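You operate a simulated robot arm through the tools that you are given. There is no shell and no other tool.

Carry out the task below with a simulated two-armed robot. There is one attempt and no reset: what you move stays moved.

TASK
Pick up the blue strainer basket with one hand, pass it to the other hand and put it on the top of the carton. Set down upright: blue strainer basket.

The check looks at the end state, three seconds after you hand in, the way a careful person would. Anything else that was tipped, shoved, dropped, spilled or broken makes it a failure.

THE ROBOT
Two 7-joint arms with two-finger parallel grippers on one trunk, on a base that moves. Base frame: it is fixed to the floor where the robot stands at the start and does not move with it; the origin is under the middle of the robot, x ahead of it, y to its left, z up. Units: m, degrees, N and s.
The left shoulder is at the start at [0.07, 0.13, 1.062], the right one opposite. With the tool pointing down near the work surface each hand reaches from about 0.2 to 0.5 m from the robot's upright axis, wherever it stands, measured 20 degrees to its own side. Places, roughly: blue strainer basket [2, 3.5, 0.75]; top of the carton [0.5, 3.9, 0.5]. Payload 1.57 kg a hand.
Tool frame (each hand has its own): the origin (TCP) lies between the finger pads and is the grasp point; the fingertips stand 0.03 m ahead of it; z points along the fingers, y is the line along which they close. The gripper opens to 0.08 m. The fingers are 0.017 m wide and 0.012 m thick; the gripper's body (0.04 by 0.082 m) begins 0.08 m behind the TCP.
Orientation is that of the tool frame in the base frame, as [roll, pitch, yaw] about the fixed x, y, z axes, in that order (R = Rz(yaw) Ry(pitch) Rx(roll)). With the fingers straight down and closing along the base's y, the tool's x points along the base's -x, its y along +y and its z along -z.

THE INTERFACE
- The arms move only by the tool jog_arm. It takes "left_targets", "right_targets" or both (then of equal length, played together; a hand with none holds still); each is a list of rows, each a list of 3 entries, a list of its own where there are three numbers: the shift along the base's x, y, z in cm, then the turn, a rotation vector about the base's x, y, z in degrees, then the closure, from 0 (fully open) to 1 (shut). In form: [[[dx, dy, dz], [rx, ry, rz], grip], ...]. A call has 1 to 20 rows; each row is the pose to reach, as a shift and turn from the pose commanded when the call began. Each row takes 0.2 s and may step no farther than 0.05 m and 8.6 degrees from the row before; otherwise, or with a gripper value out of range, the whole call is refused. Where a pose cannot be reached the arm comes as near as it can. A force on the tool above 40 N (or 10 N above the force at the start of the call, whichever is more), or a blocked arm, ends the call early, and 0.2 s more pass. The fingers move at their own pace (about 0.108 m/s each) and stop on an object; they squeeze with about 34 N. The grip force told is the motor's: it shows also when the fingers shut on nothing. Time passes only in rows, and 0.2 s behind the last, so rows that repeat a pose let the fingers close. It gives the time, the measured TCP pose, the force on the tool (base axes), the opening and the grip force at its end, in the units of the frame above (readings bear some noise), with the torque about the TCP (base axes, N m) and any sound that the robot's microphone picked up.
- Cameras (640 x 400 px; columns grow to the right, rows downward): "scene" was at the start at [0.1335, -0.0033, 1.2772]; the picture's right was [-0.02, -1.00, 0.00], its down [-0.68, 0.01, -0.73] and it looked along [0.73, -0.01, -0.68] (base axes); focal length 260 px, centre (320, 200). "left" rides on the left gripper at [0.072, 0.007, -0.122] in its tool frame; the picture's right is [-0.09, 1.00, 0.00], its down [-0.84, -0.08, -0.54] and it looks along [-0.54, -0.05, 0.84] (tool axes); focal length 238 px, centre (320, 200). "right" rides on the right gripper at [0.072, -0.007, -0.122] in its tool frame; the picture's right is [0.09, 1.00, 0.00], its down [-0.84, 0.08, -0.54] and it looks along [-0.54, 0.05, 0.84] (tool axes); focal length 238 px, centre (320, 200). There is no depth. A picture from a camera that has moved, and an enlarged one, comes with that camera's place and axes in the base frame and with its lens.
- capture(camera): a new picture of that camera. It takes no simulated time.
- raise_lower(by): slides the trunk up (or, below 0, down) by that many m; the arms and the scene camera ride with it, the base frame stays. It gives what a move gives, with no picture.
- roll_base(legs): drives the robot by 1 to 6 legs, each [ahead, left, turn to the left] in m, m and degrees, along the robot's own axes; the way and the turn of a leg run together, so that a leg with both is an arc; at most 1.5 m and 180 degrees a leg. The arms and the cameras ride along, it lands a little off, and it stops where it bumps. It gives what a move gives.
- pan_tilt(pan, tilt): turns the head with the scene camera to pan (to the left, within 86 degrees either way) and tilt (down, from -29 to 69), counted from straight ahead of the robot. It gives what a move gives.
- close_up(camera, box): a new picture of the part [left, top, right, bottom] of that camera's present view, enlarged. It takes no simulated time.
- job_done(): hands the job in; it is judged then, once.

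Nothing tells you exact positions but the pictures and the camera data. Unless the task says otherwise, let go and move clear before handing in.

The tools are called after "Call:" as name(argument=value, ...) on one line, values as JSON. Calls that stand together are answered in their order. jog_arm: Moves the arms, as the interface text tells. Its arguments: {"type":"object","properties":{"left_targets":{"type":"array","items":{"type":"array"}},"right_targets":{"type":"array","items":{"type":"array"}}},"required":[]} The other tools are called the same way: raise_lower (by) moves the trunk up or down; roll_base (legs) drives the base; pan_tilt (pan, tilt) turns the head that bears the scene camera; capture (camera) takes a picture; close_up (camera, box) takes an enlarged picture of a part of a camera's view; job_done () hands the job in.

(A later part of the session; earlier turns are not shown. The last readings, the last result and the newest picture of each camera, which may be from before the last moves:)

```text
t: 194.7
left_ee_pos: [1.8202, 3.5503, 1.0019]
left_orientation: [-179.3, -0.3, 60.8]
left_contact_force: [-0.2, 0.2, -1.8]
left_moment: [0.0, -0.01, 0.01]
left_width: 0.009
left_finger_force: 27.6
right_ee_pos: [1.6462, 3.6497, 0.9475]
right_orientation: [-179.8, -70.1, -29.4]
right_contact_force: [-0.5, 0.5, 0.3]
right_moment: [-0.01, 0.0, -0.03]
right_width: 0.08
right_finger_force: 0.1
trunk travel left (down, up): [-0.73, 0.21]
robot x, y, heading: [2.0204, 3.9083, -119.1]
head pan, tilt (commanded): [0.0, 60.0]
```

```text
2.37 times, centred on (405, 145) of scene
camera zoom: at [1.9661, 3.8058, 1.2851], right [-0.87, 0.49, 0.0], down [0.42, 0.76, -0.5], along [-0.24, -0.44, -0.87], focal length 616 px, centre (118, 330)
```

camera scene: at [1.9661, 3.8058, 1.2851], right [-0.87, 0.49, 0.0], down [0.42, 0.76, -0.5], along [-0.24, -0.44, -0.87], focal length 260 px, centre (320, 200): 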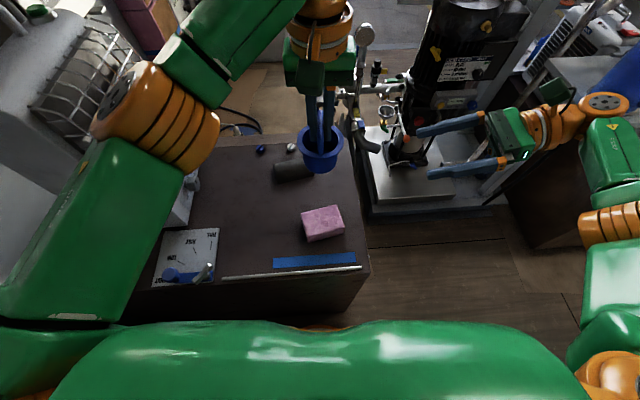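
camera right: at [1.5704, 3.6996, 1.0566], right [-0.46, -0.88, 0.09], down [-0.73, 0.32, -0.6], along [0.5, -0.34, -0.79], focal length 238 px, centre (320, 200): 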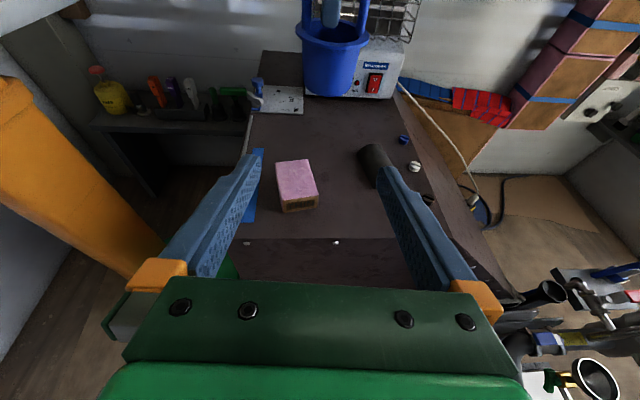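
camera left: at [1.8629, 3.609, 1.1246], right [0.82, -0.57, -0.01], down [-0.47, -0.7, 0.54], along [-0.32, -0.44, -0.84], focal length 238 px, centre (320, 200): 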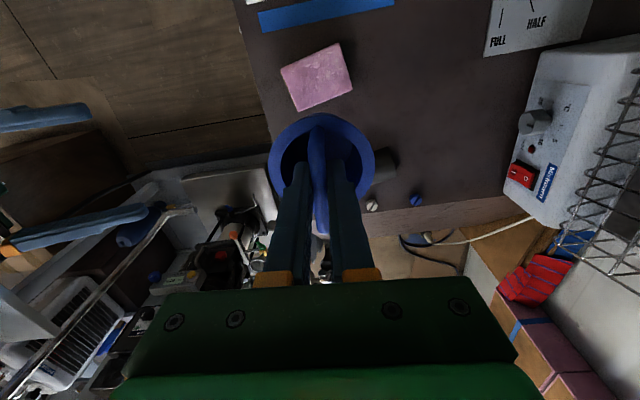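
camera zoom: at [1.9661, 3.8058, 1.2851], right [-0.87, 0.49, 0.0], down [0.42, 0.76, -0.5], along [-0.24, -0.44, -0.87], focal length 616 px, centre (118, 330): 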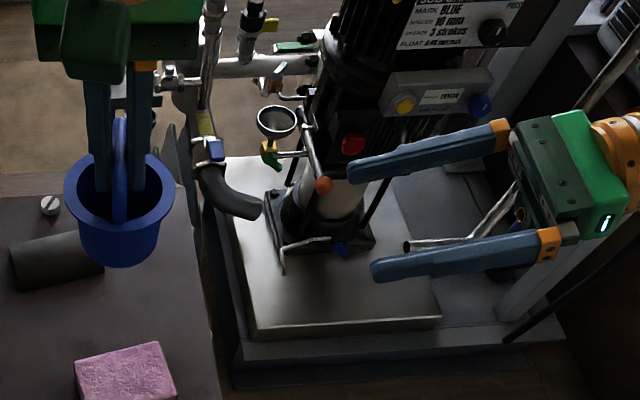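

The body tapers from about 6 cm at the top to 5 cm at the bottom below a wider rim, so an open gripper fits easily. I bring the right hand to a stand-off just beside the basket.

Call:
jog_arm(right_targets=[[[2.2, -1.3, -0.3], [0, 0, 0], 0], [[4.4, -2.6, -0.6], [0, 0, 0], 0], [[6.6, -3.9, -0.9], [0, 0, 0], 0], [[8.8, -5.2, -1.2], [0, 0, 0], 0], [[10.9, -6.5, -1.45], [0, 0, 0], 0], [[10.9, -6.5, -1.45], [0, 0, 0], 0]])

Call:
capture(camera="right")

Call:
close_up(camera="scene", box=[250, 50, 470, 200])

```text
t: 196.1
left_ee_pos: [1.8211, 3.5516, 1.0024]
left_orientation: [-179.2, -0.3, 60.8]
left_contact_force: [-0.5, 0.6, -1.2]
left_moment: [0.0, -0.02, -0.01]
left_width: 0.0091
left_finger_force: 27.5
right_ee_pos: [1.7544, 3.5847, 0.9329]
right_orientation: [-179.7, -70.0, -29.5]
right_contact_force: [-0.3, -0.4, -0.5]
right_moment: [0.0, 0.02, 0.02]
right_width: 0.08
right_finger_force: 0.1
trunk travel left (down, up): [-0.73, 0.21]
robot x, y, heading: [2.0217, 3.9124, -119.3]
head pan, tilt (commanded): [0.0, 60.0]
```

```text
taken
camera right: at [1.679, 3.6346, 1.0421], right [-0.46, -0.88, 0.08], down [-0.73, 0.32, -0.6], along [0.5, -0.34, -0.79], focal length 238 px, centre (320, 200)
```

right: 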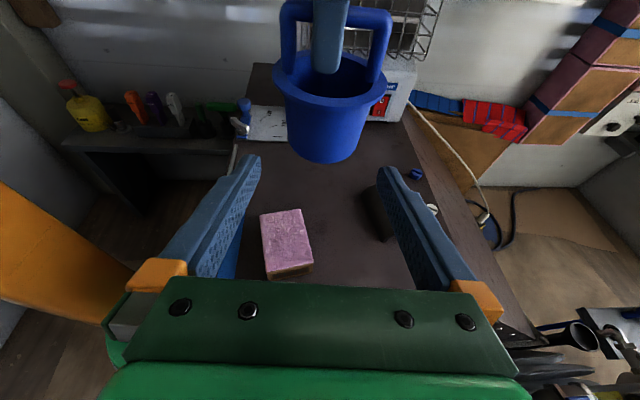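

```text
2.67 times, centred on (360, 125) of scene
camera zoom: at [1.9659, 3.8059, 1.2851], right [-0.87, 0.49, 0.0], down [0.42, 0.76, -0.5], along [-0.24, -0.44, -0.87], focal length 693 px, centre (213, 400)
```

zoom: 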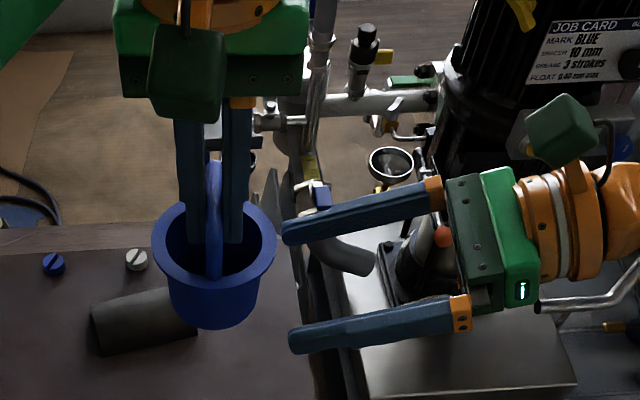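

The open fingers are centred on the body (within a few millimetres) about 7.5 cm away. I advance the right hand so its pads lie on either side of the body.

Call:
jog_arm(right_targets=[[[1.3, -0.75, 0], [0, 0, 0], 0], [[2.6, -1.5, 0], [0, 0, 0], 0], [[3.9, -2.2, 0], [0, 0, 0], 0], [[5.2, -2.9, 0], [0, 0, 0], 0], [[6.4, -3.6, 0], [0, 0, 0], 0], [[6.4, -3.6, 0], [0, 0, 0], 0]])

Call:
capture(camera="right")

Call:
close_up(camera="scene", box=[250, 50, 470, 200])

Call:
capture(camera="left")

```text
t: 197.4
left_ee_pos: [1.822, 3.5491, 1.0026]
left_orientation: [-179.2, -0.3, 60.9]
left_contact_force: [-0.6, 0.4, 0.0]
left_moment: [0.0, -0.01, -0.02]
left_width: 0.0088
left_finger_force: 27.2
right_ee_pos: [1.8182, 3.5478, 0.933]
right_orientation: [-179.7, -69.9, -29.4]
right_contact_force: [-0.3, 0.1, -0.4]
right_moment: [-0.02, 0.02, 0.0]
right_width: 0.0799
right_finger_force: 0.0
trunk travel left (down, up): [-0.73, 0.21]
robot x, y, heading: [2.0223, 3.9112, -119.1]
head pan, tilt (commanded): [0.0, 60.0]
```

```text
taken
camera right: at [1.7433, 3.5982, 1.042], right [-0.46, -0.88, 0.09], down [-0.73, 0.32, -0.6], along [0.5, -0.34, -0.79], focal length 238 px, centre (320, 200)
```

right: 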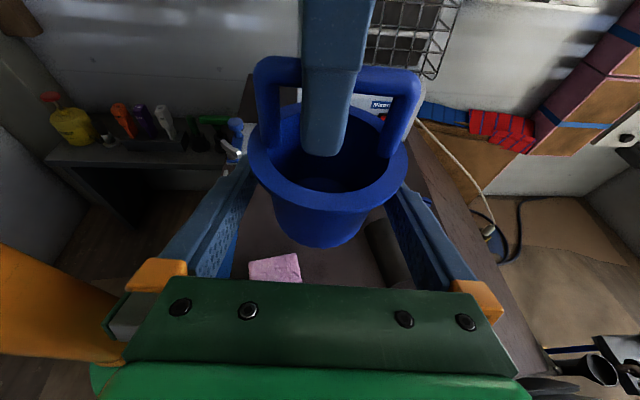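

```text
2.67 times, centred on (360, 125) of scene
camera zoom: at [1.966, 3.8058, 1.2851], right [-0.87, 0.49, 0.0], down [0.42, 0.76, -0.5], along [-0.24, -0.44, -0.87], focal length 693 px, centre (213, 400)
```

zoom: 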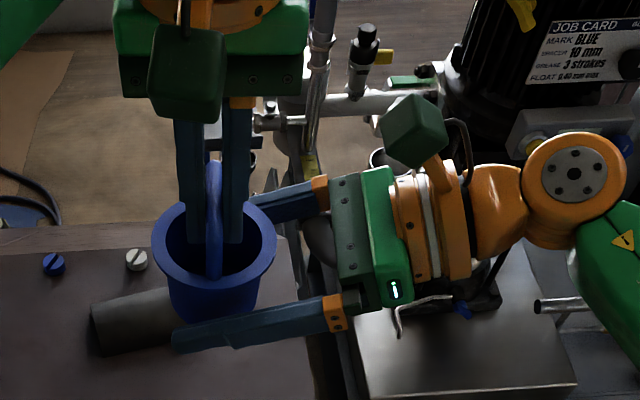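

```text
taken
camera left: at [1.8628, 3.609, 1.1246], right [0.83, -0.56, -0.01], down [-0.47, -0.7, 0.54], along [-0.31, -0.44, -0.84], focal length 238 px, centre (320, 200)
```

left: 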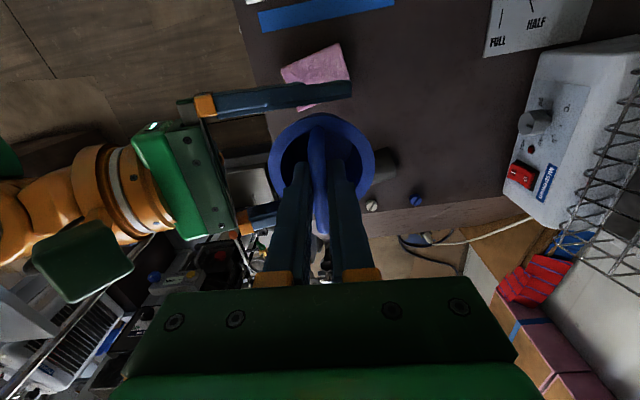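

The pads straddle the body symmetrically about 2.5 cm above its bottom. I close the right gripper.

Call:
jog_arm(right_targets=[[[0, 0, 0], [0, 0, 0], 0.2], [[0, 0, 0], [0, 0, 0], 0.3], [[0, 0, 0], [0, 0, 0], 1], [[0, 0, 0], [0, 0, 0], 1], [[0, 0, 0], [0, 0, 0], 1]])

Call:
capture(camera="right")

Call:
close_up(camera="scene", box=[250, 50, 470, 200])

```text
t: 198.7
left_ee_pos: [1.8218, 3.5496, 1.0004]
left_orientation: [-179.3, -0.3, 60.8]
left_contact_force: [5.9, 16.2, 1.7]
left_moment: [0.43, -0.21, -0.01]
left_width: 0.0091
left_finger_force: 27.4
right_ee_pos: [1.817, 3.5485, 0.9334]
right_orientation: [-179.7, -70.0, -29.6]
right_contact_force: [-6.2, -16.4, -2.0]
right_moment: [0.65, -0.17, -0.03]
right_width: 0.0594
right_finger_force: 33.7
trunk travel left (down, up): [-0.73, 0.21]
robot x, y, heading: [2.0209, 3.9086, -119.2]
head pan, tilt (commanded): [0.0, 60.0]
```

```text
taken
camera right: at [1.743, 3.5981, 1.0418], right [-0.46, -0.88, 0.08], down [-0.73, 0.32, -0.6], along [0.5, -0.34, -0.8], focal length 238 px, centre (320, 200)
```

right: 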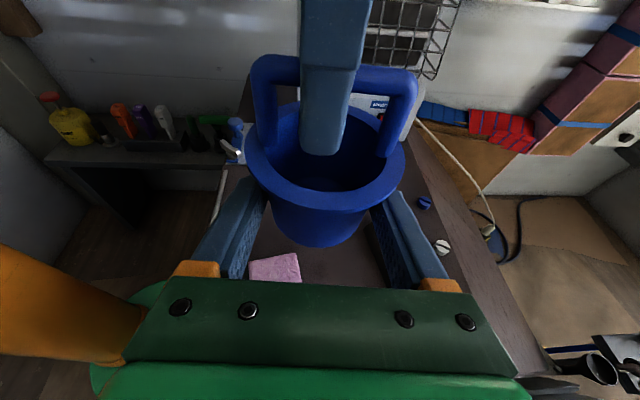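

```text
2.67 times, centred on (360, 125) of scene
camera zoom: at [1.9662, 3.8057, 1.2851], right [-0.87, 0.49, 0.0], down [0.42, 0.76, -0.5], along [-0.24, -0.44, -0.87], focal length 693 px, centre (213, 400)
```

zoom: 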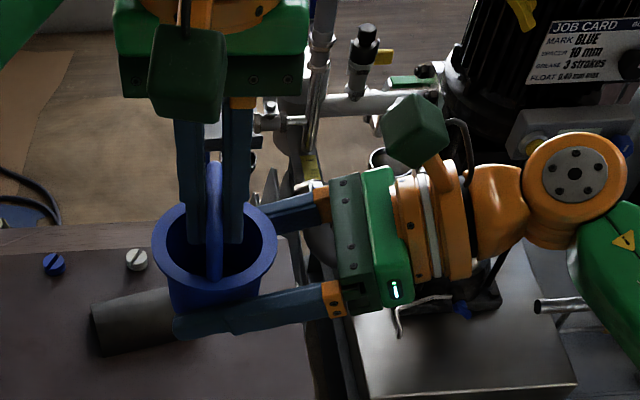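

The right hand holds the body (5.9 cm, 34 N), with some side force between the hands. I shift the right hand a millimetre or so to relax it before releasing the left.

Call:
jog_arm(right_targets=[[[-0.05, -0.09, 0], [0, 0, 0], 1], [[-0.08, -0.14, 0], [0, 0, 0], 1]])

```text
t: 199.2
left_ee_pos: [1.8216, 3.5497, 1.0026]
left_orientation: [-179.2, -0.2, 61.1]
left_contact_force: [1.9, 4.7, -0.2]
left_moment: [0.43, -0.23, 0.0]
left_width: 0.009
left_finger_force: 27.4
right_ee_pos: [1.8173, 3.5483, 0.9333]
right_orientation: [-180.0, -70.0, -29.3]
right_contact_force: [-0.9, -4.6, -0.3]
right_moment: [-0.1, 0.08, 0.0]
right_width: 0.0596
right_finger_force: 34.3
trunk travel left (down, up): [-0.73, 0.21]
robot x, y, heading: [2.0243, 3.9112, -119.5]
head pan, tilt (commanded): [0.0, 60.0]
```

The hands are nearly force-free. I open the left gripper and raise the left hand straight up.

Call:
jog_arm(left_targets=[[[0, 0, 0], [0, 0, 0], 0.6], [[0, 0, 0], [0, 0, 0], 0.5], [[0, 0, 0], [0, 0, 0], 0.5]], right_targets=[[[0, 0, 0], [0, 0, 0], 1], [[0, 0, 0], [0, 0, 0], 1], [[0, 0, 0], [0, 0, 0], 1]])

Call:
capture(camera="left")

Call:
capture(camera="right")

```text
t: 200.1
left_ee_pos: [1.8218, 3.5495, 1.0017]
left_orientation: [-179.1, -0.3, 60.9]
left_contact_force: [0.3, 0.1, 0.7]
left_moment: [-0.02, 0.03, 0.02]
left_width: 0.0399
left_finger_force: 0.1
right_ee_pos: [1.8179, 3.5465, 0.9321]
right_orientation: [-179.7, -70.0, -29.5]
right_contact_force: [-0.2, 0.6, -0.4]
right_moment: [-0.02, 0.03, 0.02]
right_width: 0.0593
right_finger_force: 34.1
trunk travel left (down, up): [-0.73, 0.21]
robot x, y, heading: [2.0244, 3.9067, -119.0]
head pan, tilt (commanded): [0.0, 60.0]
```

```text
taken
camera left: at [1.863, 3.6088, 1.1245], right [0.83, -0.56, -0.01], down [-0.47, -0.7, 0.54], along [-0.31, -0.44, -0.84], focal length 238 px, centre (320, 200)
```

left: 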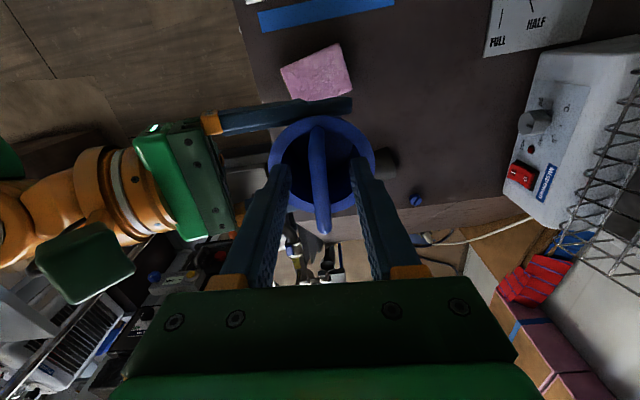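

```text
taken
camera right: at [1.7427, 3.5969, 1.0417], right [-0.46, -0.88, 0.09], down [-0.73, 0.32, -0.6], along [0.5, -0.34, -0.8], focal length 238 px, centre (320, 200)
```

right: 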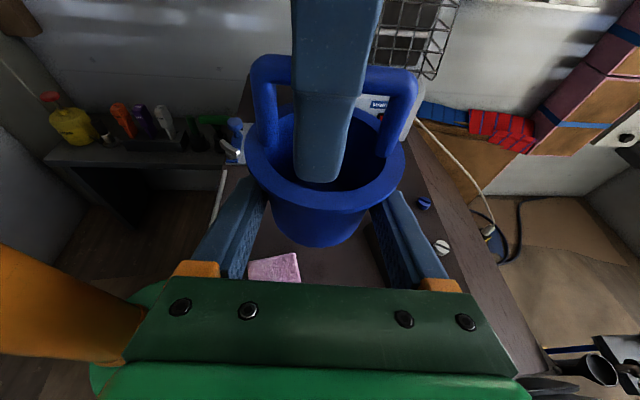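

The basket now rests in the right hand alone. I raise the left hand clear and move it aside to the left.

Call:
jog_arm(left_targets=[[[0, 0, 1.5], [0, 0, 0], 0.5], [[0, 0, 4], [0, 0, 0], 0.5], [[0, 0, 7], [0, 0, 0], 0.5], [[0, 0, 10], [0, 0, 0], 0.5], [[0, 0, 13], [0, 0, 0], 0.5], [[2.6, -1.0, 14.5], [0, 0, 0], 0.3], [[5.2, -1.5, 15], [0, 0, 0], 0], [[8, -1.5, 15], [0, 0, 0], 0], [[11, -1.5, 15], [0, 0, 0], 0]])

Call:
capture(camera="right")

Call:
capture(camera="scene")

```text
t: 202.1
left_ee_pos: [1.9336, 3.5338, 1.1516]
left_orientation: [-179.0, -0.1, 60.9]
left_contact_force: [-0.1, 0.4, 0.2]
left_moment: [0.02, 0.03, -0.01]
left_width: 0.0802
left_finger_force: 0.0
left hand out of reach, approached as far as the arm can: row 3, 4, 5, 6, 7, 8
right_ee_pos: [1.8182, 3.5456, 0.9326]
right_orientation: [-179.9, -69.9, -29.4]
right_contact_force: [0.0, -0.8, -0.8]
right_moment: [-0.01, 0.02, -0.01]
right_width: 0.0591
right_finger_force: 34.4
trunk travel left (down, up): [-0.73, 0.21]
robot x, y, heading: [2.0242, 3.9084, -118.9]
head pan, tilt (commanded): [0.0, 60.0]
```

```text
taken
camera right: at [1.7441, 3.5968, 1.0421], right [-0.46, -0.88, 0.09], down [-0.73, 0.32, -0.6], along [0.5, -0.34, -0.8], focal length 238 px, centre (320, 200)
```

right: 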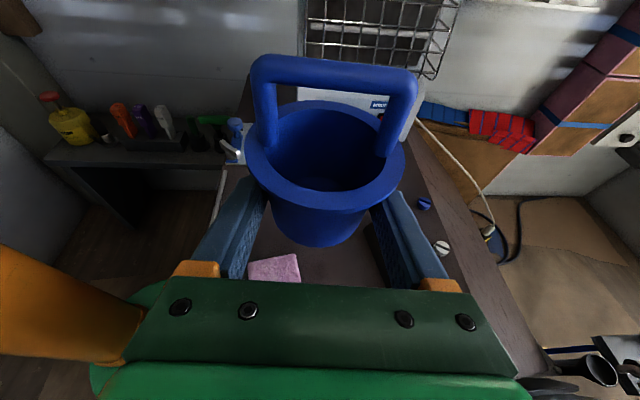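

```text
taken
camera scene: at [1.968, 3.8055, 1.2852], right [-0.87, 0.49, 0.0], down [0.42, 0.76, -0.5], along [-0.24, -0.44, -0.87], focal length 260 px, centre (320, 200)
```

scene: 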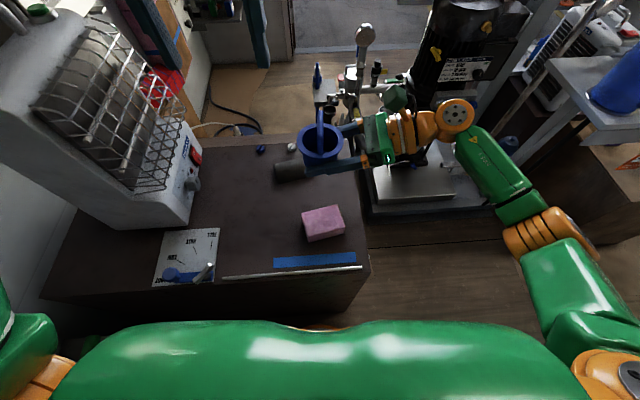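

The handover worked: the right hand holds the basket alone. I raise the trunk for clearance, step back from the plinth and strafe west along the corridor toward the carton.

Call:
raise_lower(by=0.2)

Call:
roll_base(legs=[[-0.1, 0, 0], [0, 0, 6], [0, -0.5, 0]])

Call:
capture(camera="right")

Call:
pan_tilt(pan=-35, tilt=40)

Call:
capture(camera="scene")

```text
t: 204.2
left_ee_pos: [1.9324, 3.5338, 1.3507]
left_orientation: [-179.2, -0.3, 61.1]
left_contact_force: [0.3, -0.6, -0.1]
left_moment: [0.0, 0.02, 0.01]
left_width: 0.08
left_finger_force: 0.2
right_ee_pos: [1.8179, 3.5475, 1.1323]
right_orientation: [-179.9, -70.0, -29.5]
right_contact_force: [0.1, 0.1, -0.9]
right_moment: [0.02, 0.0, -0.04]
right_width: 0.0593
right_finger_force: 34.4
trunk travel left (down, up): [-0.93, 0.01]
robot x, y, heading: [2.0245, 3.908, -119.1]
head pan, tilt (commanded): [0.0, 60.0]
```

```text
t: 208.5
left_ee_pos: [1.5629, 3.8085, 1.3505]
left_orientation: [-179.0, -0.3, 67.1]
left_contact_force: [0.0, -0.6, 0.1]
left_moment: [0.03, 0.03, 0.0]
left_width: 0.0799
left_finger_force: 0.1
right_ee_pos: [1.4466, 3.81, 1.1327]
right_orientation: [-179.8, -69.9, -23.3]
right_contact_force: [-0.1, 0.2, -1.4]
right_moment: [0.02, 0.02, -0.02]
right_width: 0.0593
right_finger_force: 34.2
trunk travel left (down, up): [-0.93, 0.01]
robot x, y, heading: [1.6102, 4.1905, -113.0]
head pan, tilt (commanded): [0.0, 60.0]
```

```text
taken
camera right: at [1.3672, 3.8511, 1.2419], right [-0.36, -0.93, 0.09], down [-0.76, 0.24, -0.6], along [0.54, -0.28, -0.8], focal length 238 px, centre (320, 200)
```

right: 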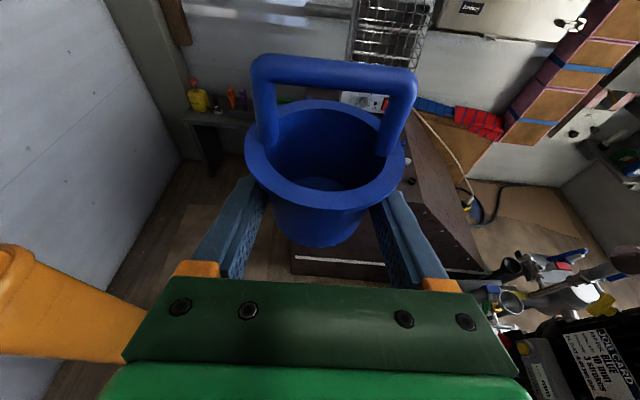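

```text
t: 209.5
left_ee_pos: [1.5601, 3.8087, 1.3519]
left_orientation: [-179.2, -0.3, 67.1]
left_contact_force: [-0.4, 0.1, -0.3]
left_moment: [0.0, 0.01, -0.04]
left_width: 0.0797
left_finger_force: 0.0
right_ee_pos: [1.4452, 3.8097, 1.1328]
right_orientation: [-179.8, -70.0, -23.2]
right_contact_force: [0.2, -1.0, -1.1]
right_moment: [0.01, -0.04, 0.01]
right_width: 0.059
right_finger_force: 33.7
trunk travel left (down, up): [-0.93, 0.01]
robot x, y, heading: [1.6111, 4.1938, -112.9]
head pan, tilt (commanded): [-35.0, 40.0]
```

```text
taken
camera scene: at [1.5186, 4.0997, 1.5118], right [-0.53, 0.85, 0.0], down [0.55, 0.34, -0.77], along [-0.65, -0.41, -0.64], focal length 260 px, centre (320, 200)
```

scene: 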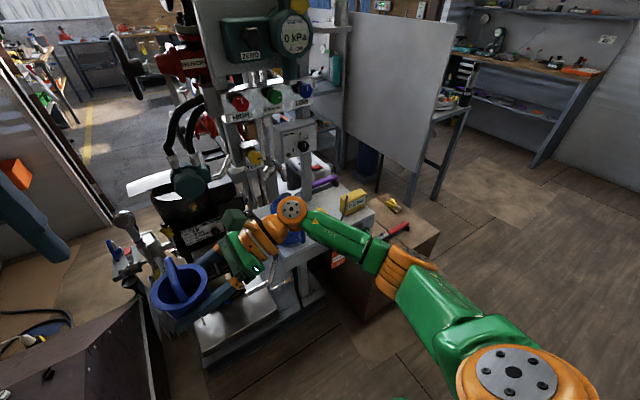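

The grip is steady. I continue strafing west to come level with the carton.

Call:
roll_base(legs=[[0, -0.5, 0], [0, -0.53, 0]])

Call:
pan_tilt(pan=0, tilt=55)

Call:
capture(camera="scene")

Call:
capture(camera="left")

Call:
capture(camera="right")

```text
t: 215.1
left_ee_pos: [0.6131, 4.2163, 1.3511]
left_orientation: [-179.0, -0.3, 67.1]
left_contact_force: [0.8, 1.0, 0.3]
left_moment: [0.03, 0.04, 0.0]
left_width: 0.0802
left_finger_force: 0.0
right_ee_pos: [0.4982, 4.217, 1.1331]
right_orientation: [-179.7, -70.0, -23.2]
right_contact_force: [0.5, 0.4, -0.3]
right_moment: [0.0, 0.01, -0.02]
right_width: 0.0594
right_finger_force: 34.4
trunk travel left (down, up): [-0.93, 0.01]
robot x, y, heading: [0.6595, 4.6017, -113.0]
head pan, tilt (commanded): [-35.0, 40.0]
```

```text
t: 216.1
left_ee_pos: [0.6107, 4.2162, 1.3515]
left_orientation: [-179.3, -0.3, 67.1]
left_contact_force: [-0.5, 0.4, 0.7]
left_moment: [0.01, 0.02, 0.02]
left_width: 0.08
left_finger_force: 0.1
right_ee_pos: [0.4952, 4.2184, 1.133]
right_orientation: [-179.8, -69.9, -23.3]
right_contact_force: [0.0, 0.9, -1.2]
right_moment: [-0.05, 0.0, 0.03]
right_width: 0.0592
right_finger_force: 33.7
trunk travel left (down, up): [-0.93, 0.01]
robot x, y, heading: [0.6595, 4.5995, -112.9]
head pan, tilt (commanded): [0.0, 55.0]
```

```text
taken
camera scene: at [0.613, 4.4858, 1.4912], right [-0.92, 0.39, 0.0], down [0.32, 0.75, -0.57], along [-0.22, -0.53, -0.82], focal length 260 px, centre (320, 200)
```

scene: 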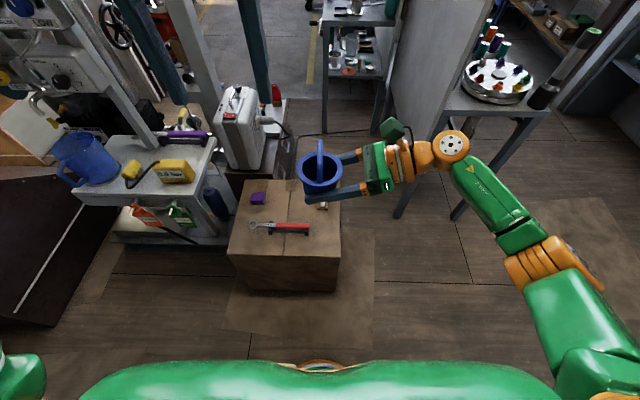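

```text
taken
camera left: at [0.6452, 4.2798, 1.4738], right [0.88, -0.47, -0.01], down [-0.39, -0.75, 0.54], along [-0.27, -0.47, -0.84], focal length 238 px, centre (320, 200)
```

left: 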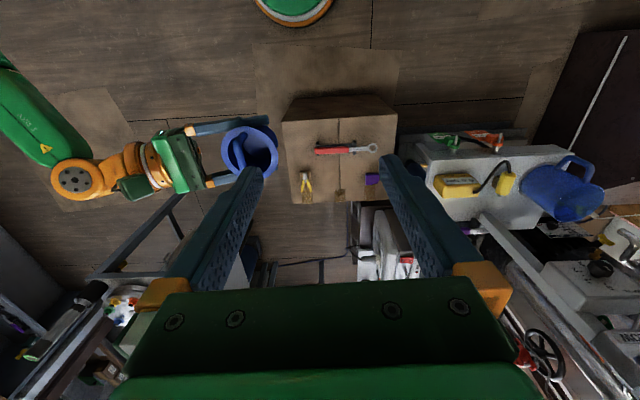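

```text
taken
camera right: at [0.4155, 4.2594, 1.2417], right [-0.36, -0.93, 0.09], down [-0.76, 0.24, -0.6], along [0.54, -0.28, -0.79], focal length 238 px, centre (320, 200)
```

right: 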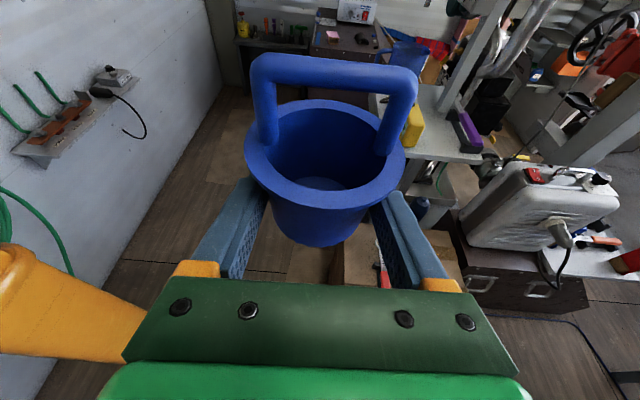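

From above I see the carton: the red wrench lies across its middle, yellow pliers at the far right (west), a purple piece at the far left. I zoom in to choose a free spot.

Call:
close_up(camera="left", box=[260, 80, 420, 220])

Call:
close_up(camera="scene", box=[200, 120, 400, 300])

```text
2.86 times, centred on (340, 150) of left
camera zoom: at [0.6452, 4.2798, 1.4738], right [0.88, -0.47, -0.01], down [-0.39, -0.75, 0.54], along [-0.27, -0.47, -0.84], focal length 681 px, centre (263, 343)
```

zoom: 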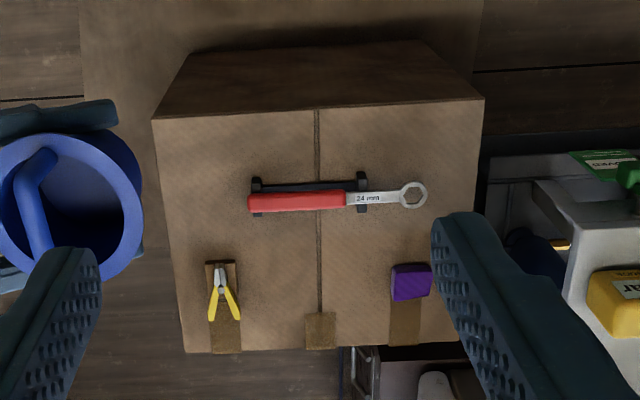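

```text
2.22 times, centred on (300, 210) of scene
camera zoom: at [0.613, 4.4858, 1.4912], right [-0.92, 0.39, 0.0], down [0.32, 0.75, -0.57], along [-0.22, -0.53, -0.82], focal length 577 px, centre (364, 178)
```

zoom: 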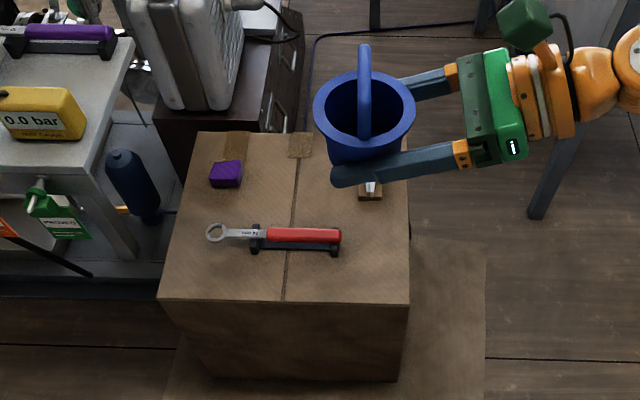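

There is a free patch on the carton's near-right (north-west) corner area, clear of the wrench and pliers; target about (0.404, 4.049). I first tuck the left hand back, then drive ahead so the basket hangs over that spot.

Call:
jog_arm(left_targets=[[[3, 0.9, 0], [0, 0, 0], 0], [[6, 1.8, 0], [0, 0, 0], 0], [[9, 2.7, 0], [0, 0, 0], 0], [[12, 3.5, 0], [0, 0, 0], 0]])

Call:
roll_base(legs=[[0.19, -0.02, 0]])

Call:
capture(camera="scene")

Call:
capture(camera="left")

```text
t: 217.1
left_ee_pos: [0.7331, 4.2532, 1.3528]
left_orientation: [-179.2, -0.1, 67.0]
left_contact_force: [-0.2, 0.5, 0.3]
left_moment: [0.0, 0.02, -0.02]
left_width: 0.08
left_finger_force: 0.1
right_ee_pos: [0.4969, 4.219, 1.1336]
right_orientation: [180.0, -69.9, -23.2]
right_contact_force: [1.0, 0.5, -0.8]
right_moment: [0.0, 0.04, -0.02]
right_width: 0.0594
right_finger_force: 34.2
trunk travel left (down, up): [-0.93, 0.01]
robot x, y, heading: [0.6625, 4.5999, -113.2]
head pan, tilt (commanded): [0.0, 55.0]
```

```text
t: 218.7
left_ee_pos: [0.6423, 4.0904, 1.3525]
left_orientation: [-179.1, 0.0, 67.1]
left_contact_force: [0.4, 0.6, 0.1]
left_moment: [-0.05, 0.04, 0.04]
left_width: 0.0799
left_finger_force: 0.1
right_ee_pos: [0.4068, 4.0556, 1.1334]
right_orientation: [179.5, -70.0, -22.7]
right_contact_force: [0.0, 0.0, -1.4]
right_moment: [0.0, 0.0, -0.01]
right_width: 0.059
right_finger_force: 33.9
trunk travel left (down, up): [-0.93, 0.01]
robot x, y, heading: [0.5711, 4.4365, -113.1]
head pan, tilt (commanded): [0.0, 55.0]
```

```text
taken
camera scene: at [0.5246, 4.3245, 1.4916], right [-0.92, 0.39, 0.0], down [0.32, 0.75, -0.58], along [-0.23, -0.53, -0.82], focal length 260 px, centre (320, 200)
```

scene: 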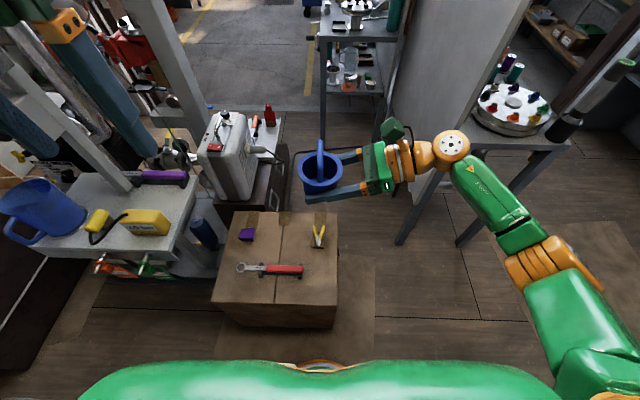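

```text
taken
camera left: at [0.6766, 4.154, 1.4752], right [0.88, -0.47, -0.02], down [-0.39, -0.74, 0.54], along [-0.27, -0.47, -0.84], focal length 238 px, centre (320, 200)
```

left: 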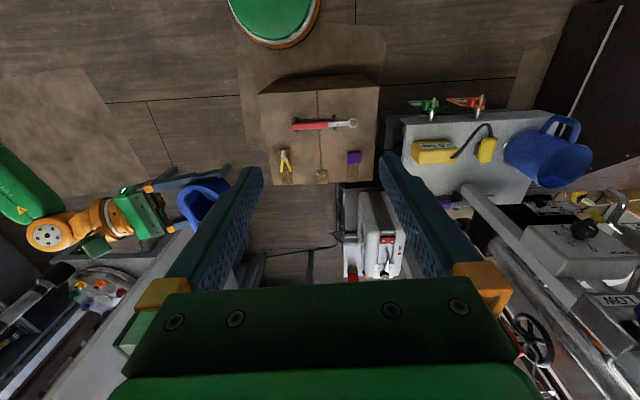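

Call:
close_up(camera="scene", box=[190, 130, 390, 340])

Call:
close_up(camera="left", box=[230, 60, 410, 200])

```text
1.90 times, centred on (290, 235) of scene
camera zoom: at [0.5246, 4.3245, 1.4916], right [-0.92, 0.39, 0.0], down [0.32, 0.75, -0.58], along [-0.23, -0.53, -0.82], focal length 495 px, centre (377, 133)
```

zoom: 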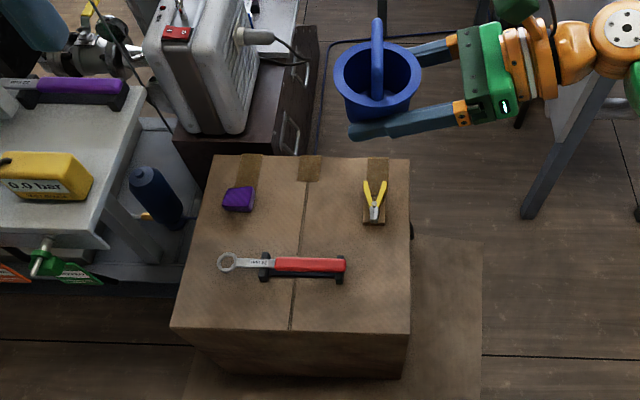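

```text
2.86 times, centred on (320, 130) of left
camera zoom: at [0.6766, 4.154, 1.4752], right [0.88, -0.47, -0.02], down [-0.39, -0.74, 0.54], along [-0.27, -0.47, -0.84], focal length 681 px, centre (320, 400)
```

zoom: 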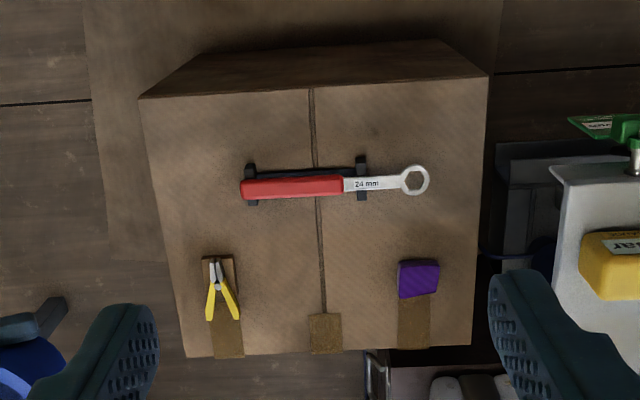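

The basket hangs over the chosen patch (about 6–7 cm in from the carton's west and north edges). I lower the trunk most of the way and check.

Call:
raise_lower(by=-0.35)

Call:
capture(camera="scene")

Call:
capture(camera="right")

Call:
capture(camera="left")

```text
t: 222.1
left_ee_pos: [0.6399, 4.0868, 1.0025]
left_orientation: [-179.1, -0.4, 67.2]
left_contact_force: [0.2, -0.5, -0.4]
left_moment: [-0.01, -0.03, 0.0]
left_width: 0.0797
left_finger_force: 0.0
right_ee_pos: [0.4055, 4.0526, 0.7815]
right_orientation: [-179.9, -70.0, -23.3]
right_contact_force: [0.4, 0.4, -0.6]
right_moment: [0.02, 0.02, 0.01]
right_width: 0.0591
right_finger_force: 33.9
trunk travel left (down, up): [-0.58, 0.36]
robot x, y, heading: [0.5688, 4.4364, -112.8]
head pan, tilt (commanded): [0.0, 55.0]
```

```text
taken
camera scene: at [0.522, 4.32, 1.1412], right [-0.92, 0.39, 0.0], down [0.32, 0.75, -0.57], along [-0.22, -0.53, -0.82], focal length 260 px, centre (320, 200)
```

scene: 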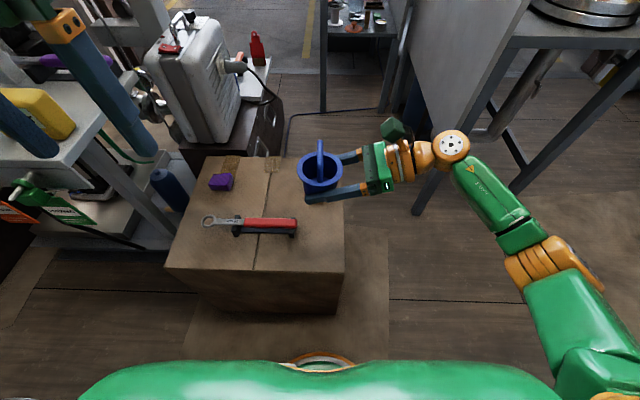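

```text
taken
camera right: at [0.3244, 4.0936, 0.8918], right [-0.36, -0.93, 0.09], down [-0.76, 0.24, -0.6], along [0.54, -0.28, -0.8], focal length 238 px, centre (320, 200)
```

right: 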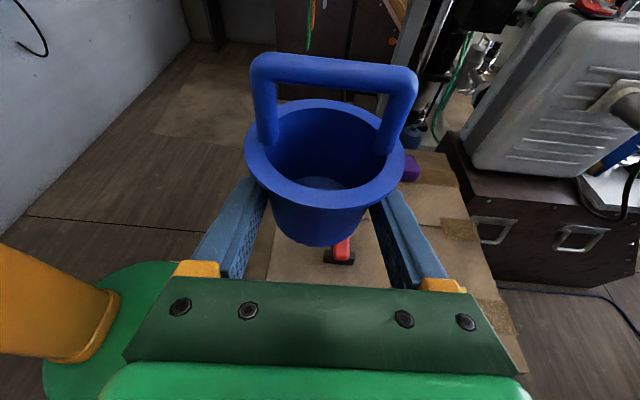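

```text
taken
camera left: at [0.6741, 4.1495, 1.1245], right [0.88, -0.47, -0.02], down [-0.39, -0.75, 0.54], along [-0.27, -0.47, -0.84], focal length 238 px, centre (320, 200)
```

left: 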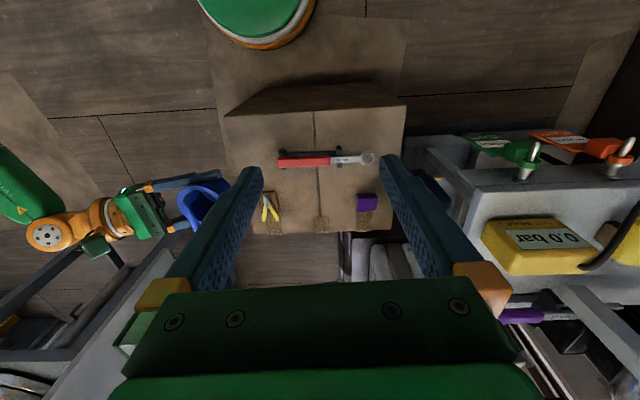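

Alignment looks right. I lower further to leave a few centimetres, then I'll descend the last part with the arm and feel for contact.

Call:
raise_lower(by=-0.16)

Call:
capture(camera="scene")

Call:
capture(camera="right")

Call:
capture(camera="left")

```text
t: 223.9
left_ee_pos: [0.6391, 4.0858, 0.842]
left_orientation: [-179.1, -0.4, 67.0]
left_contact_force: [-0.3, -0.6, 0.2]
left_moment: [-0.01, -0.03, -0.02]
left_width: 0.0801
left_finger_force: 0.0
right_ee_pos: [0.4047, 4.0522, 0.6226]
right_orientation: [-179.8, -70.1, -23.3]
right_contact_force: [-0.4, -0.2, -0.6]
right_moment: [-0.01, 0.01, 0.0]
right_width: 0.0593
right_finger_force: 34.0
trunk travel left (down, up): [-0.42, 0.52]
robot x, y, heading: [0.5719, 4.4332, -112.8]
head pan, tilt (commanded): [0.0, 55.0]
```

```text
taken
camera scene: at [0.522, 4.3201, 0.9812], right [-0.92, 0.39, 0.0], down [0.32, 0.75, -0.57], along [-0.22, -0.53, -0.82], focal length 260 px, centre (320, 200)
```

scene: 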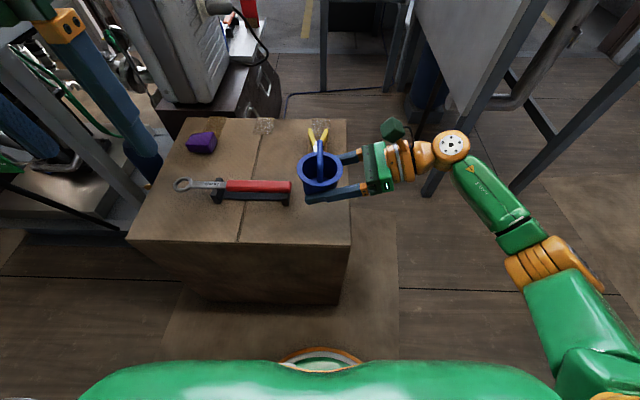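

```text
taken
camera right: at [0.3245, 4.0936, 0.7318], right [-0.36, -0.93, 0.09], down [-0.76, 0.24, -0.6], along [0.54, -0.28, -0.8], focal length 238 px, centre (320, 200)
```

right: 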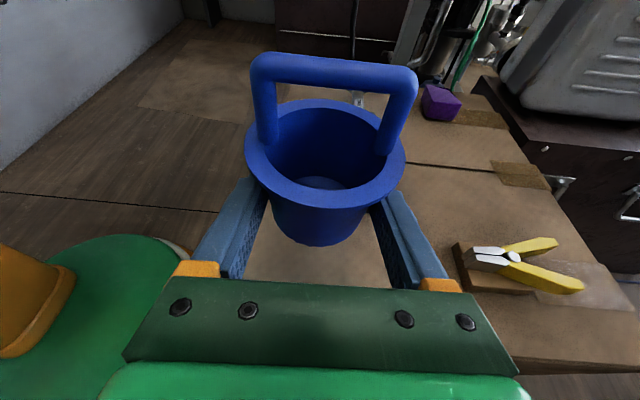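

```text
taken
camera left: at [0.6741, 4.1496, 0.9645], right [0.88, -0.47, -0.02], down [-0.39, -0.75, 0.54], along [-0.27, -0.47, -0.84], focal length 238 px, centre (320, 200)
```

left: 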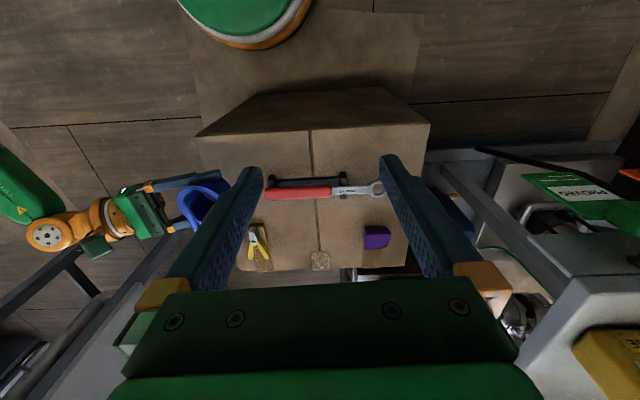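

I shift 1.5 cm further in from the west edge and descend four centimetres, still above the surface.

Call:
jog_arm(right_targets=[[[0.5, -0.1, -0.6], [0, 0, 0], 1], [[1.0, -0.15, -1.4], [0, 0, 0], 1], [[1.54, -0.2, -2.2], [0, 0, 0], 1], [[1.54, -0.2, -3.0], [0, 0, 0], 1], [[1.54, -0.2, -3.7], [0, 0, 0], 1], [[1.54, -0.2, -4.0], [0, 0, 0], 1]])

Call:
capture(camera="scene")

Call:
close_up(camera="scene", box=[250, 110, 400, 230])

```text
t: 225.3
left_ee_pos: [0.6396, 4.0865, 0.8413]
left_orientation: [-179.1, -0.3, 67.1]
left_contact_force: [0.2, 0.2, -0.3]
left_moment: [0.01, 0.0, 0.01]
left_width: 0.0801
left_finger_force: 0.1
right_ee_pos: [0.4209, 4.0514, 0.5815]
right_orientation: [-179.8, -69.9, -23.3]
right_contact_force: [-0.1, -0.2, -1.3]
right_moment: [0.01, -0.04, -0.01]
right_width: 0.0594
right_finger_force: 33.7
trunk travel left (down, up): [-0.42, 0.52]
robot x, y, heading: [0.5685, 4.4387, -112.7]
head pan, tilt (commanded): [0.0, 55.0]
```

```text
taken
camera scene: at [0.522, 4.3199, 0.9811], right [-0.92, 0.39, 0.0], down [0.32, 0.75, -0.57], along [-0.22, -0.53, -0.82], focal length 260 px, centre (320, 200)
```

scene: 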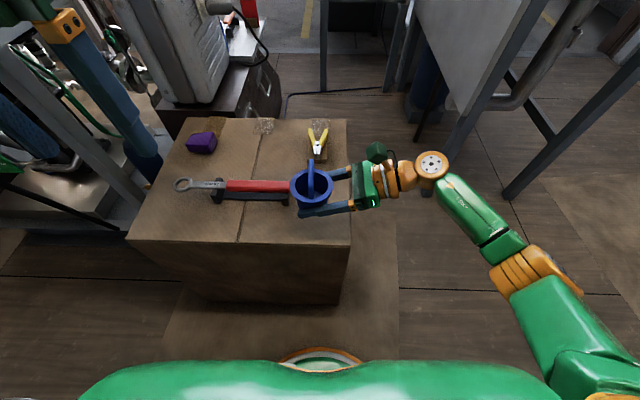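

```text
3.33 times, centred on (325, 170) of scene
camera zoom: at [0.522, 4.3199, 0.9811], right [-0.92, 0.39, 0.0], down [0.32, 0.75, -0.57], along [-0.22, -0.53, -0.82], focal length 866 px, centre (303, 300)
```

zoom: 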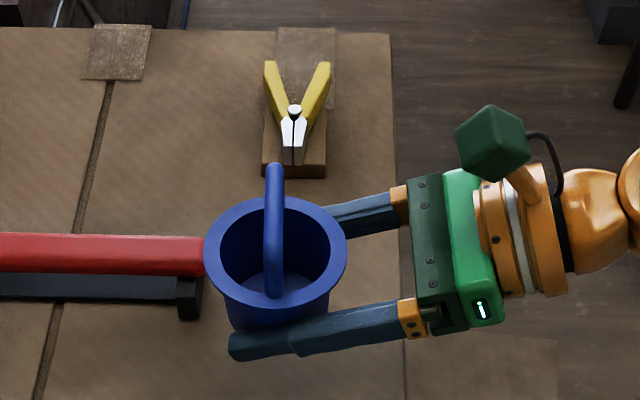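

The landing point will be clear of the wrench by about 2.5 cm. I descend in small steps and watch the force.

Call:
jog_arm(right_targets=[[[0, 0, -0.4], [0, 0, 0], 1], [[0, 0, -0.8], [0, 0, 0], 1], [[0, 0, -1.2], [0, 0, 0], 1], [[0, 0, -1.6], [0, 0, 0], 1], [[0, 0, -1.6], [0, 0, 0], 1]])

Call:
close_up(camera="scene", box=[250, 110, 400, 230])

```text
t: 226.5
left_ee_pos: [0.6393, 4.0867, 0.8426]
left_orientation: [-179.1, -0.4, 67.1]
left_contact_force: [0.1, 0.5, -0.3]
left_moment: [-0.01, -0.02, 0.02]
left_width: 0.0798
left_finger_force: 0.0
right_ee_pos: [0.4201, 4.0508, 0.5672]
right_orientation: [-179.8, -70.0, -23.3]
right_contact_force: [1.1, -0.6, -0.9]
right_moment: [0.02, -0.02, 0.03]
right_width: 0.0592
right_finger_force: 34.2
trunk travel left (down, up): [-0.42, 0.52]
robot x, y, heading: [0.5705, 4.4336, -113.0]
head pan, tilt (commanded): [0.0, 55.0]
```

```text
3.33 times, centred on (325, 170) of scene
camera zoom: at [0.522, 4.32, 0.9811], right [-0.92, 0.39, 0.0], down [0.32, 0.75, -0.57], along [-0.22, -0.53, -0.82], focal length 866 px, centre (303, 300)
```

zoom: 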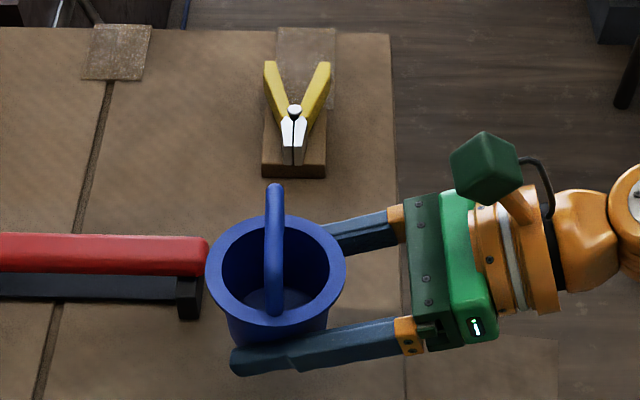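

Call:
jog_arm(right_targets=[[[0, 0, -0.3], [0, 0, 0], 1], [[0, 0, -0.6], [0, 0, 0], 1], [[0, 0, -0.9], [0, 0, 0], 1], [[0, 0, -1.2], [0, 0, 0], 1], [[0, 0, -1.2], [0, 0, 0], 1]])

Call:
close_up(camera="scene", box=[250, 110, 400, 230])

```text
t: 227.7
left_ee_pos: [0.6396, 4.0862, 0.8417]
left_orientation: [-179.2, -0.2, 67.2]
left_contact_force: [0.4, 0.4, -0.6]
left_moment: [0.0, -0.02, -0.01]
left_width: 0.0797
left_finger_force: 0.1
right_ee_pos: [0.4197, 4.0495, 0.5553]
right_orientation: [-179.8, -69.9, -23.3]
right_contact_force: [-0.2, 0.4, -0.5]
right_moment: [-0.03, -0.03, 0.01]
right_width: 0.0594
right_finger_force: 34.1
trunk travel left (down, up): [-0.42, 0.52]
robot x, y, heading: [0.5701, 4.434, -112.9]
head pan, tilt (commanded): [0.0, 55.0]
```

```text
3.33 times, centred on (325, 170) of scene
camera zoom: at [0.522, 4.32, 0.9811], right [-0.92, 0.39, 0.0], down [0.32, 0.75, -0.57], along [-0.22, -0.53, -0.82], focal length 866 px, centre (303, 300)
```

zoom: 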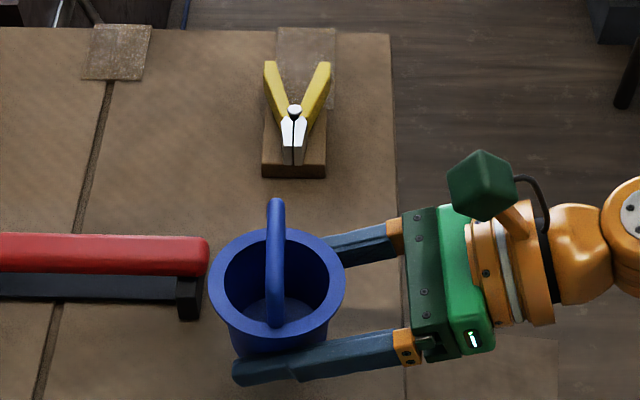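

No contact yet (bottom at about z 0.53). I continue in small steps.

Call:
jog_arm(right_targets=[[[0, 0, -0.3], [0, 0, 0], 1], [[0, 0, -0.6], [0, 0, 0], 1], [[0, 0, -0.9], [0, 0, 0], 1], [[0, 0, -0.9], [0, 0, 0], 1]])

```text
t: 228.7
left_ee_pos: [0.6389, 4.0866, 0.842]
left_orientation: [-179.1, -0.3, 67.1]
left_contact_force: [0.5, -0.4, 0.3]
left_moment: [-0.03, 0.03, 0.04]
left_width: 0.0802
left_finger_force: 0.2
right_ee_pos: [0.42, 4.0501, 0.5446]
right_orientation: [-179.8, -69.9, -23.3]
right_contact_force: [0.8, 0.2, -0.6]
right_moment: [-0.02, 0.01, -0.02]
right_width: 0.0591
right_finger_force: 34.6
trunk travel left (down, up): [-0.42, 0.52]
robot x, y, heading: [0.5682, 4.4339, -113.1]
head pan, tilt (commanded): [0.0, 55.0]
```

Call:
jog_arm(right_targets=[[[0, 0, -0.3], [0, 0, 0], 1], [[0, 0, -0.6], [0, 0, 0], 1], [[0, 0, -0.6], [0, 0, 0], 1]])

Call:
close_up(camera="scene", box=[250, 110, 400, 230])

Call:
capture(camera="right")

```text
t: 229.5
left_ee_pos: [0.6392, 4.0856, 0.8425]
left_orientation: [-179.1, -0.2, 67.1]
left_contact_force: [0.1, 0.0, 0.6]
left_moment: [0.01, 0.0, 0.0]
left_width: 0.0801
left_finger_force: 0.1
right_ee_pos: [0.4193, 4.0523, 0.54]
right_orientation: [-179.9, -70.0, -23.4]
right_contact_force: [-0.4, 0.0, -0.9]
right_moment: [-0.01, -0.01, 0.02]
right_width: 0.0589
right_finger_force: 34.6
trunk travel left (down, up): [-0.42, 0.52]
robot x, y, heading: [0.5685, 4.4349, -112.7]
head pan, tilt (commanded): [0.0, 55.0]
```

```text
3.33 times, centred on (325, 170) of scene
camera zoom: at [0.522, 4.32, 0.9811], right [-0.92, 0.39, 0.0], down [0.32, 0.75, -0.57], along [-0.22, -0.53, -0.82], focal length 866 px, centre (303, 300)
```

zoom: 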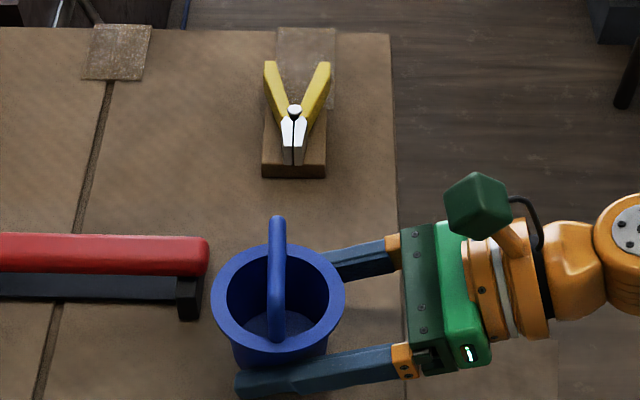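

```text
taken
camera right: at [0.3396, 4.0918, 0.6487], right [-0.36, -0.93, 0.09], down [-0.76, 0.24, -0.6], along [0.54, -0.28, -0.8], focal length 238 px, centre (320, 200)
```

right: 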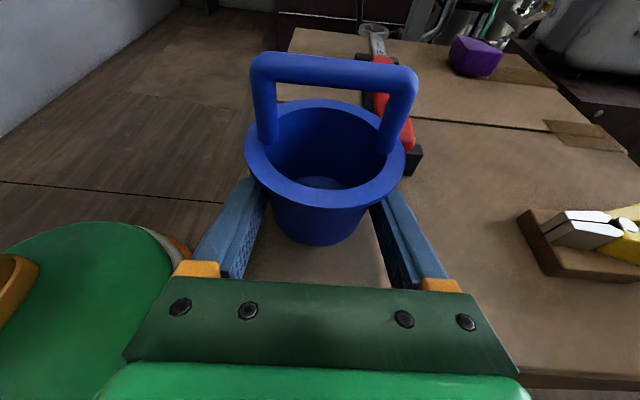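

Call:
jog_arm(right_targets=[[[0, 0, -0.3], [0, 0, 0], 1], [[0, 0, -0.6], [0, 0, 0], 1], [[0, 0, -0.6], [0, 0, 0], 1]])

```text
t: 230.3
left_ee_pos: [0.6387, 4.0851, 0.8426]
left_orientation: [-179.1, -0.2, 67.1]
left_contact_force: [-0.3, 0.4, -0.9]
left_moment: [-0.03, 0.0, -0.02]
left_width: 0.0797
left_finger_force: 0.0
right_ee_pos: [0.4195, 4.0503, 0.5327]
right_orientation: [-179.7, -70.0, -23.3]
right_contact_force: [0.0, 0.5, -1.4]
right_moment: [0.02, 0.03, 0.01]
right_width: 0.0592
right_finger_force: 34.0
trunk travel left (down, up): [-0.42, 0.52]
robot x, y, heading: [0.5715, 4.4328, -112.8]
head pan, tilt (commanded): [0.0, 55.0]
```

Call:
jog_arm(right_targets=[[[0, 0, -0.25], [0, 0, 0], 1], [[0, 0, -0.5], [0, 0, 0], 1], [[0, 0, -0.5], [0, 0, 0], 1]])

Call:
close_up(camera="scene", box=[250, 130, 400, 250])

```text
t: 231.1
left_ee_pos: [0.639, 4.0866, 0.8428]
left_orientation: [-179.1, -0.3, 67.1]
left_contact_force: [-0.5, -0.4, 0.6]
left_moment: [0.03, -0.04, 0.0]
left_width: 0.0802
left_finger_force: 0.1
right_ee_pos: [0.4196, 4.0503, 0.5283]
right_orientation: [-179.7, -70.1, -23.3]
right_contact_force: [0.9, -1.5, -0.5]
right_moment: [-0.02, 0.01, -0.03]
right_width: 0.0593
right_finger_force: 33.9
trunk travel left (down, up): [-0.42, 0.52]
robot x, y, heading: [0.5718, 4.4344, -113.1]
head pan, tilt (commanded): [0.0, 55.0]
```

```text
3.33 times, centred on (325, 190) of scene
camera zoom: at [0.522, 4.32, 0.9811], right [-0.92, 0.39, 0.0], down [0.32, 0.75, -0.57], along [-0.22, -0.53, -0.82], focal length 866 px, centre (303, 233)
```

zoom: 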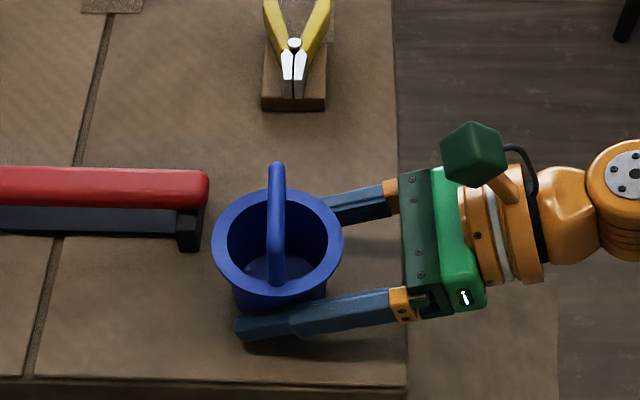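

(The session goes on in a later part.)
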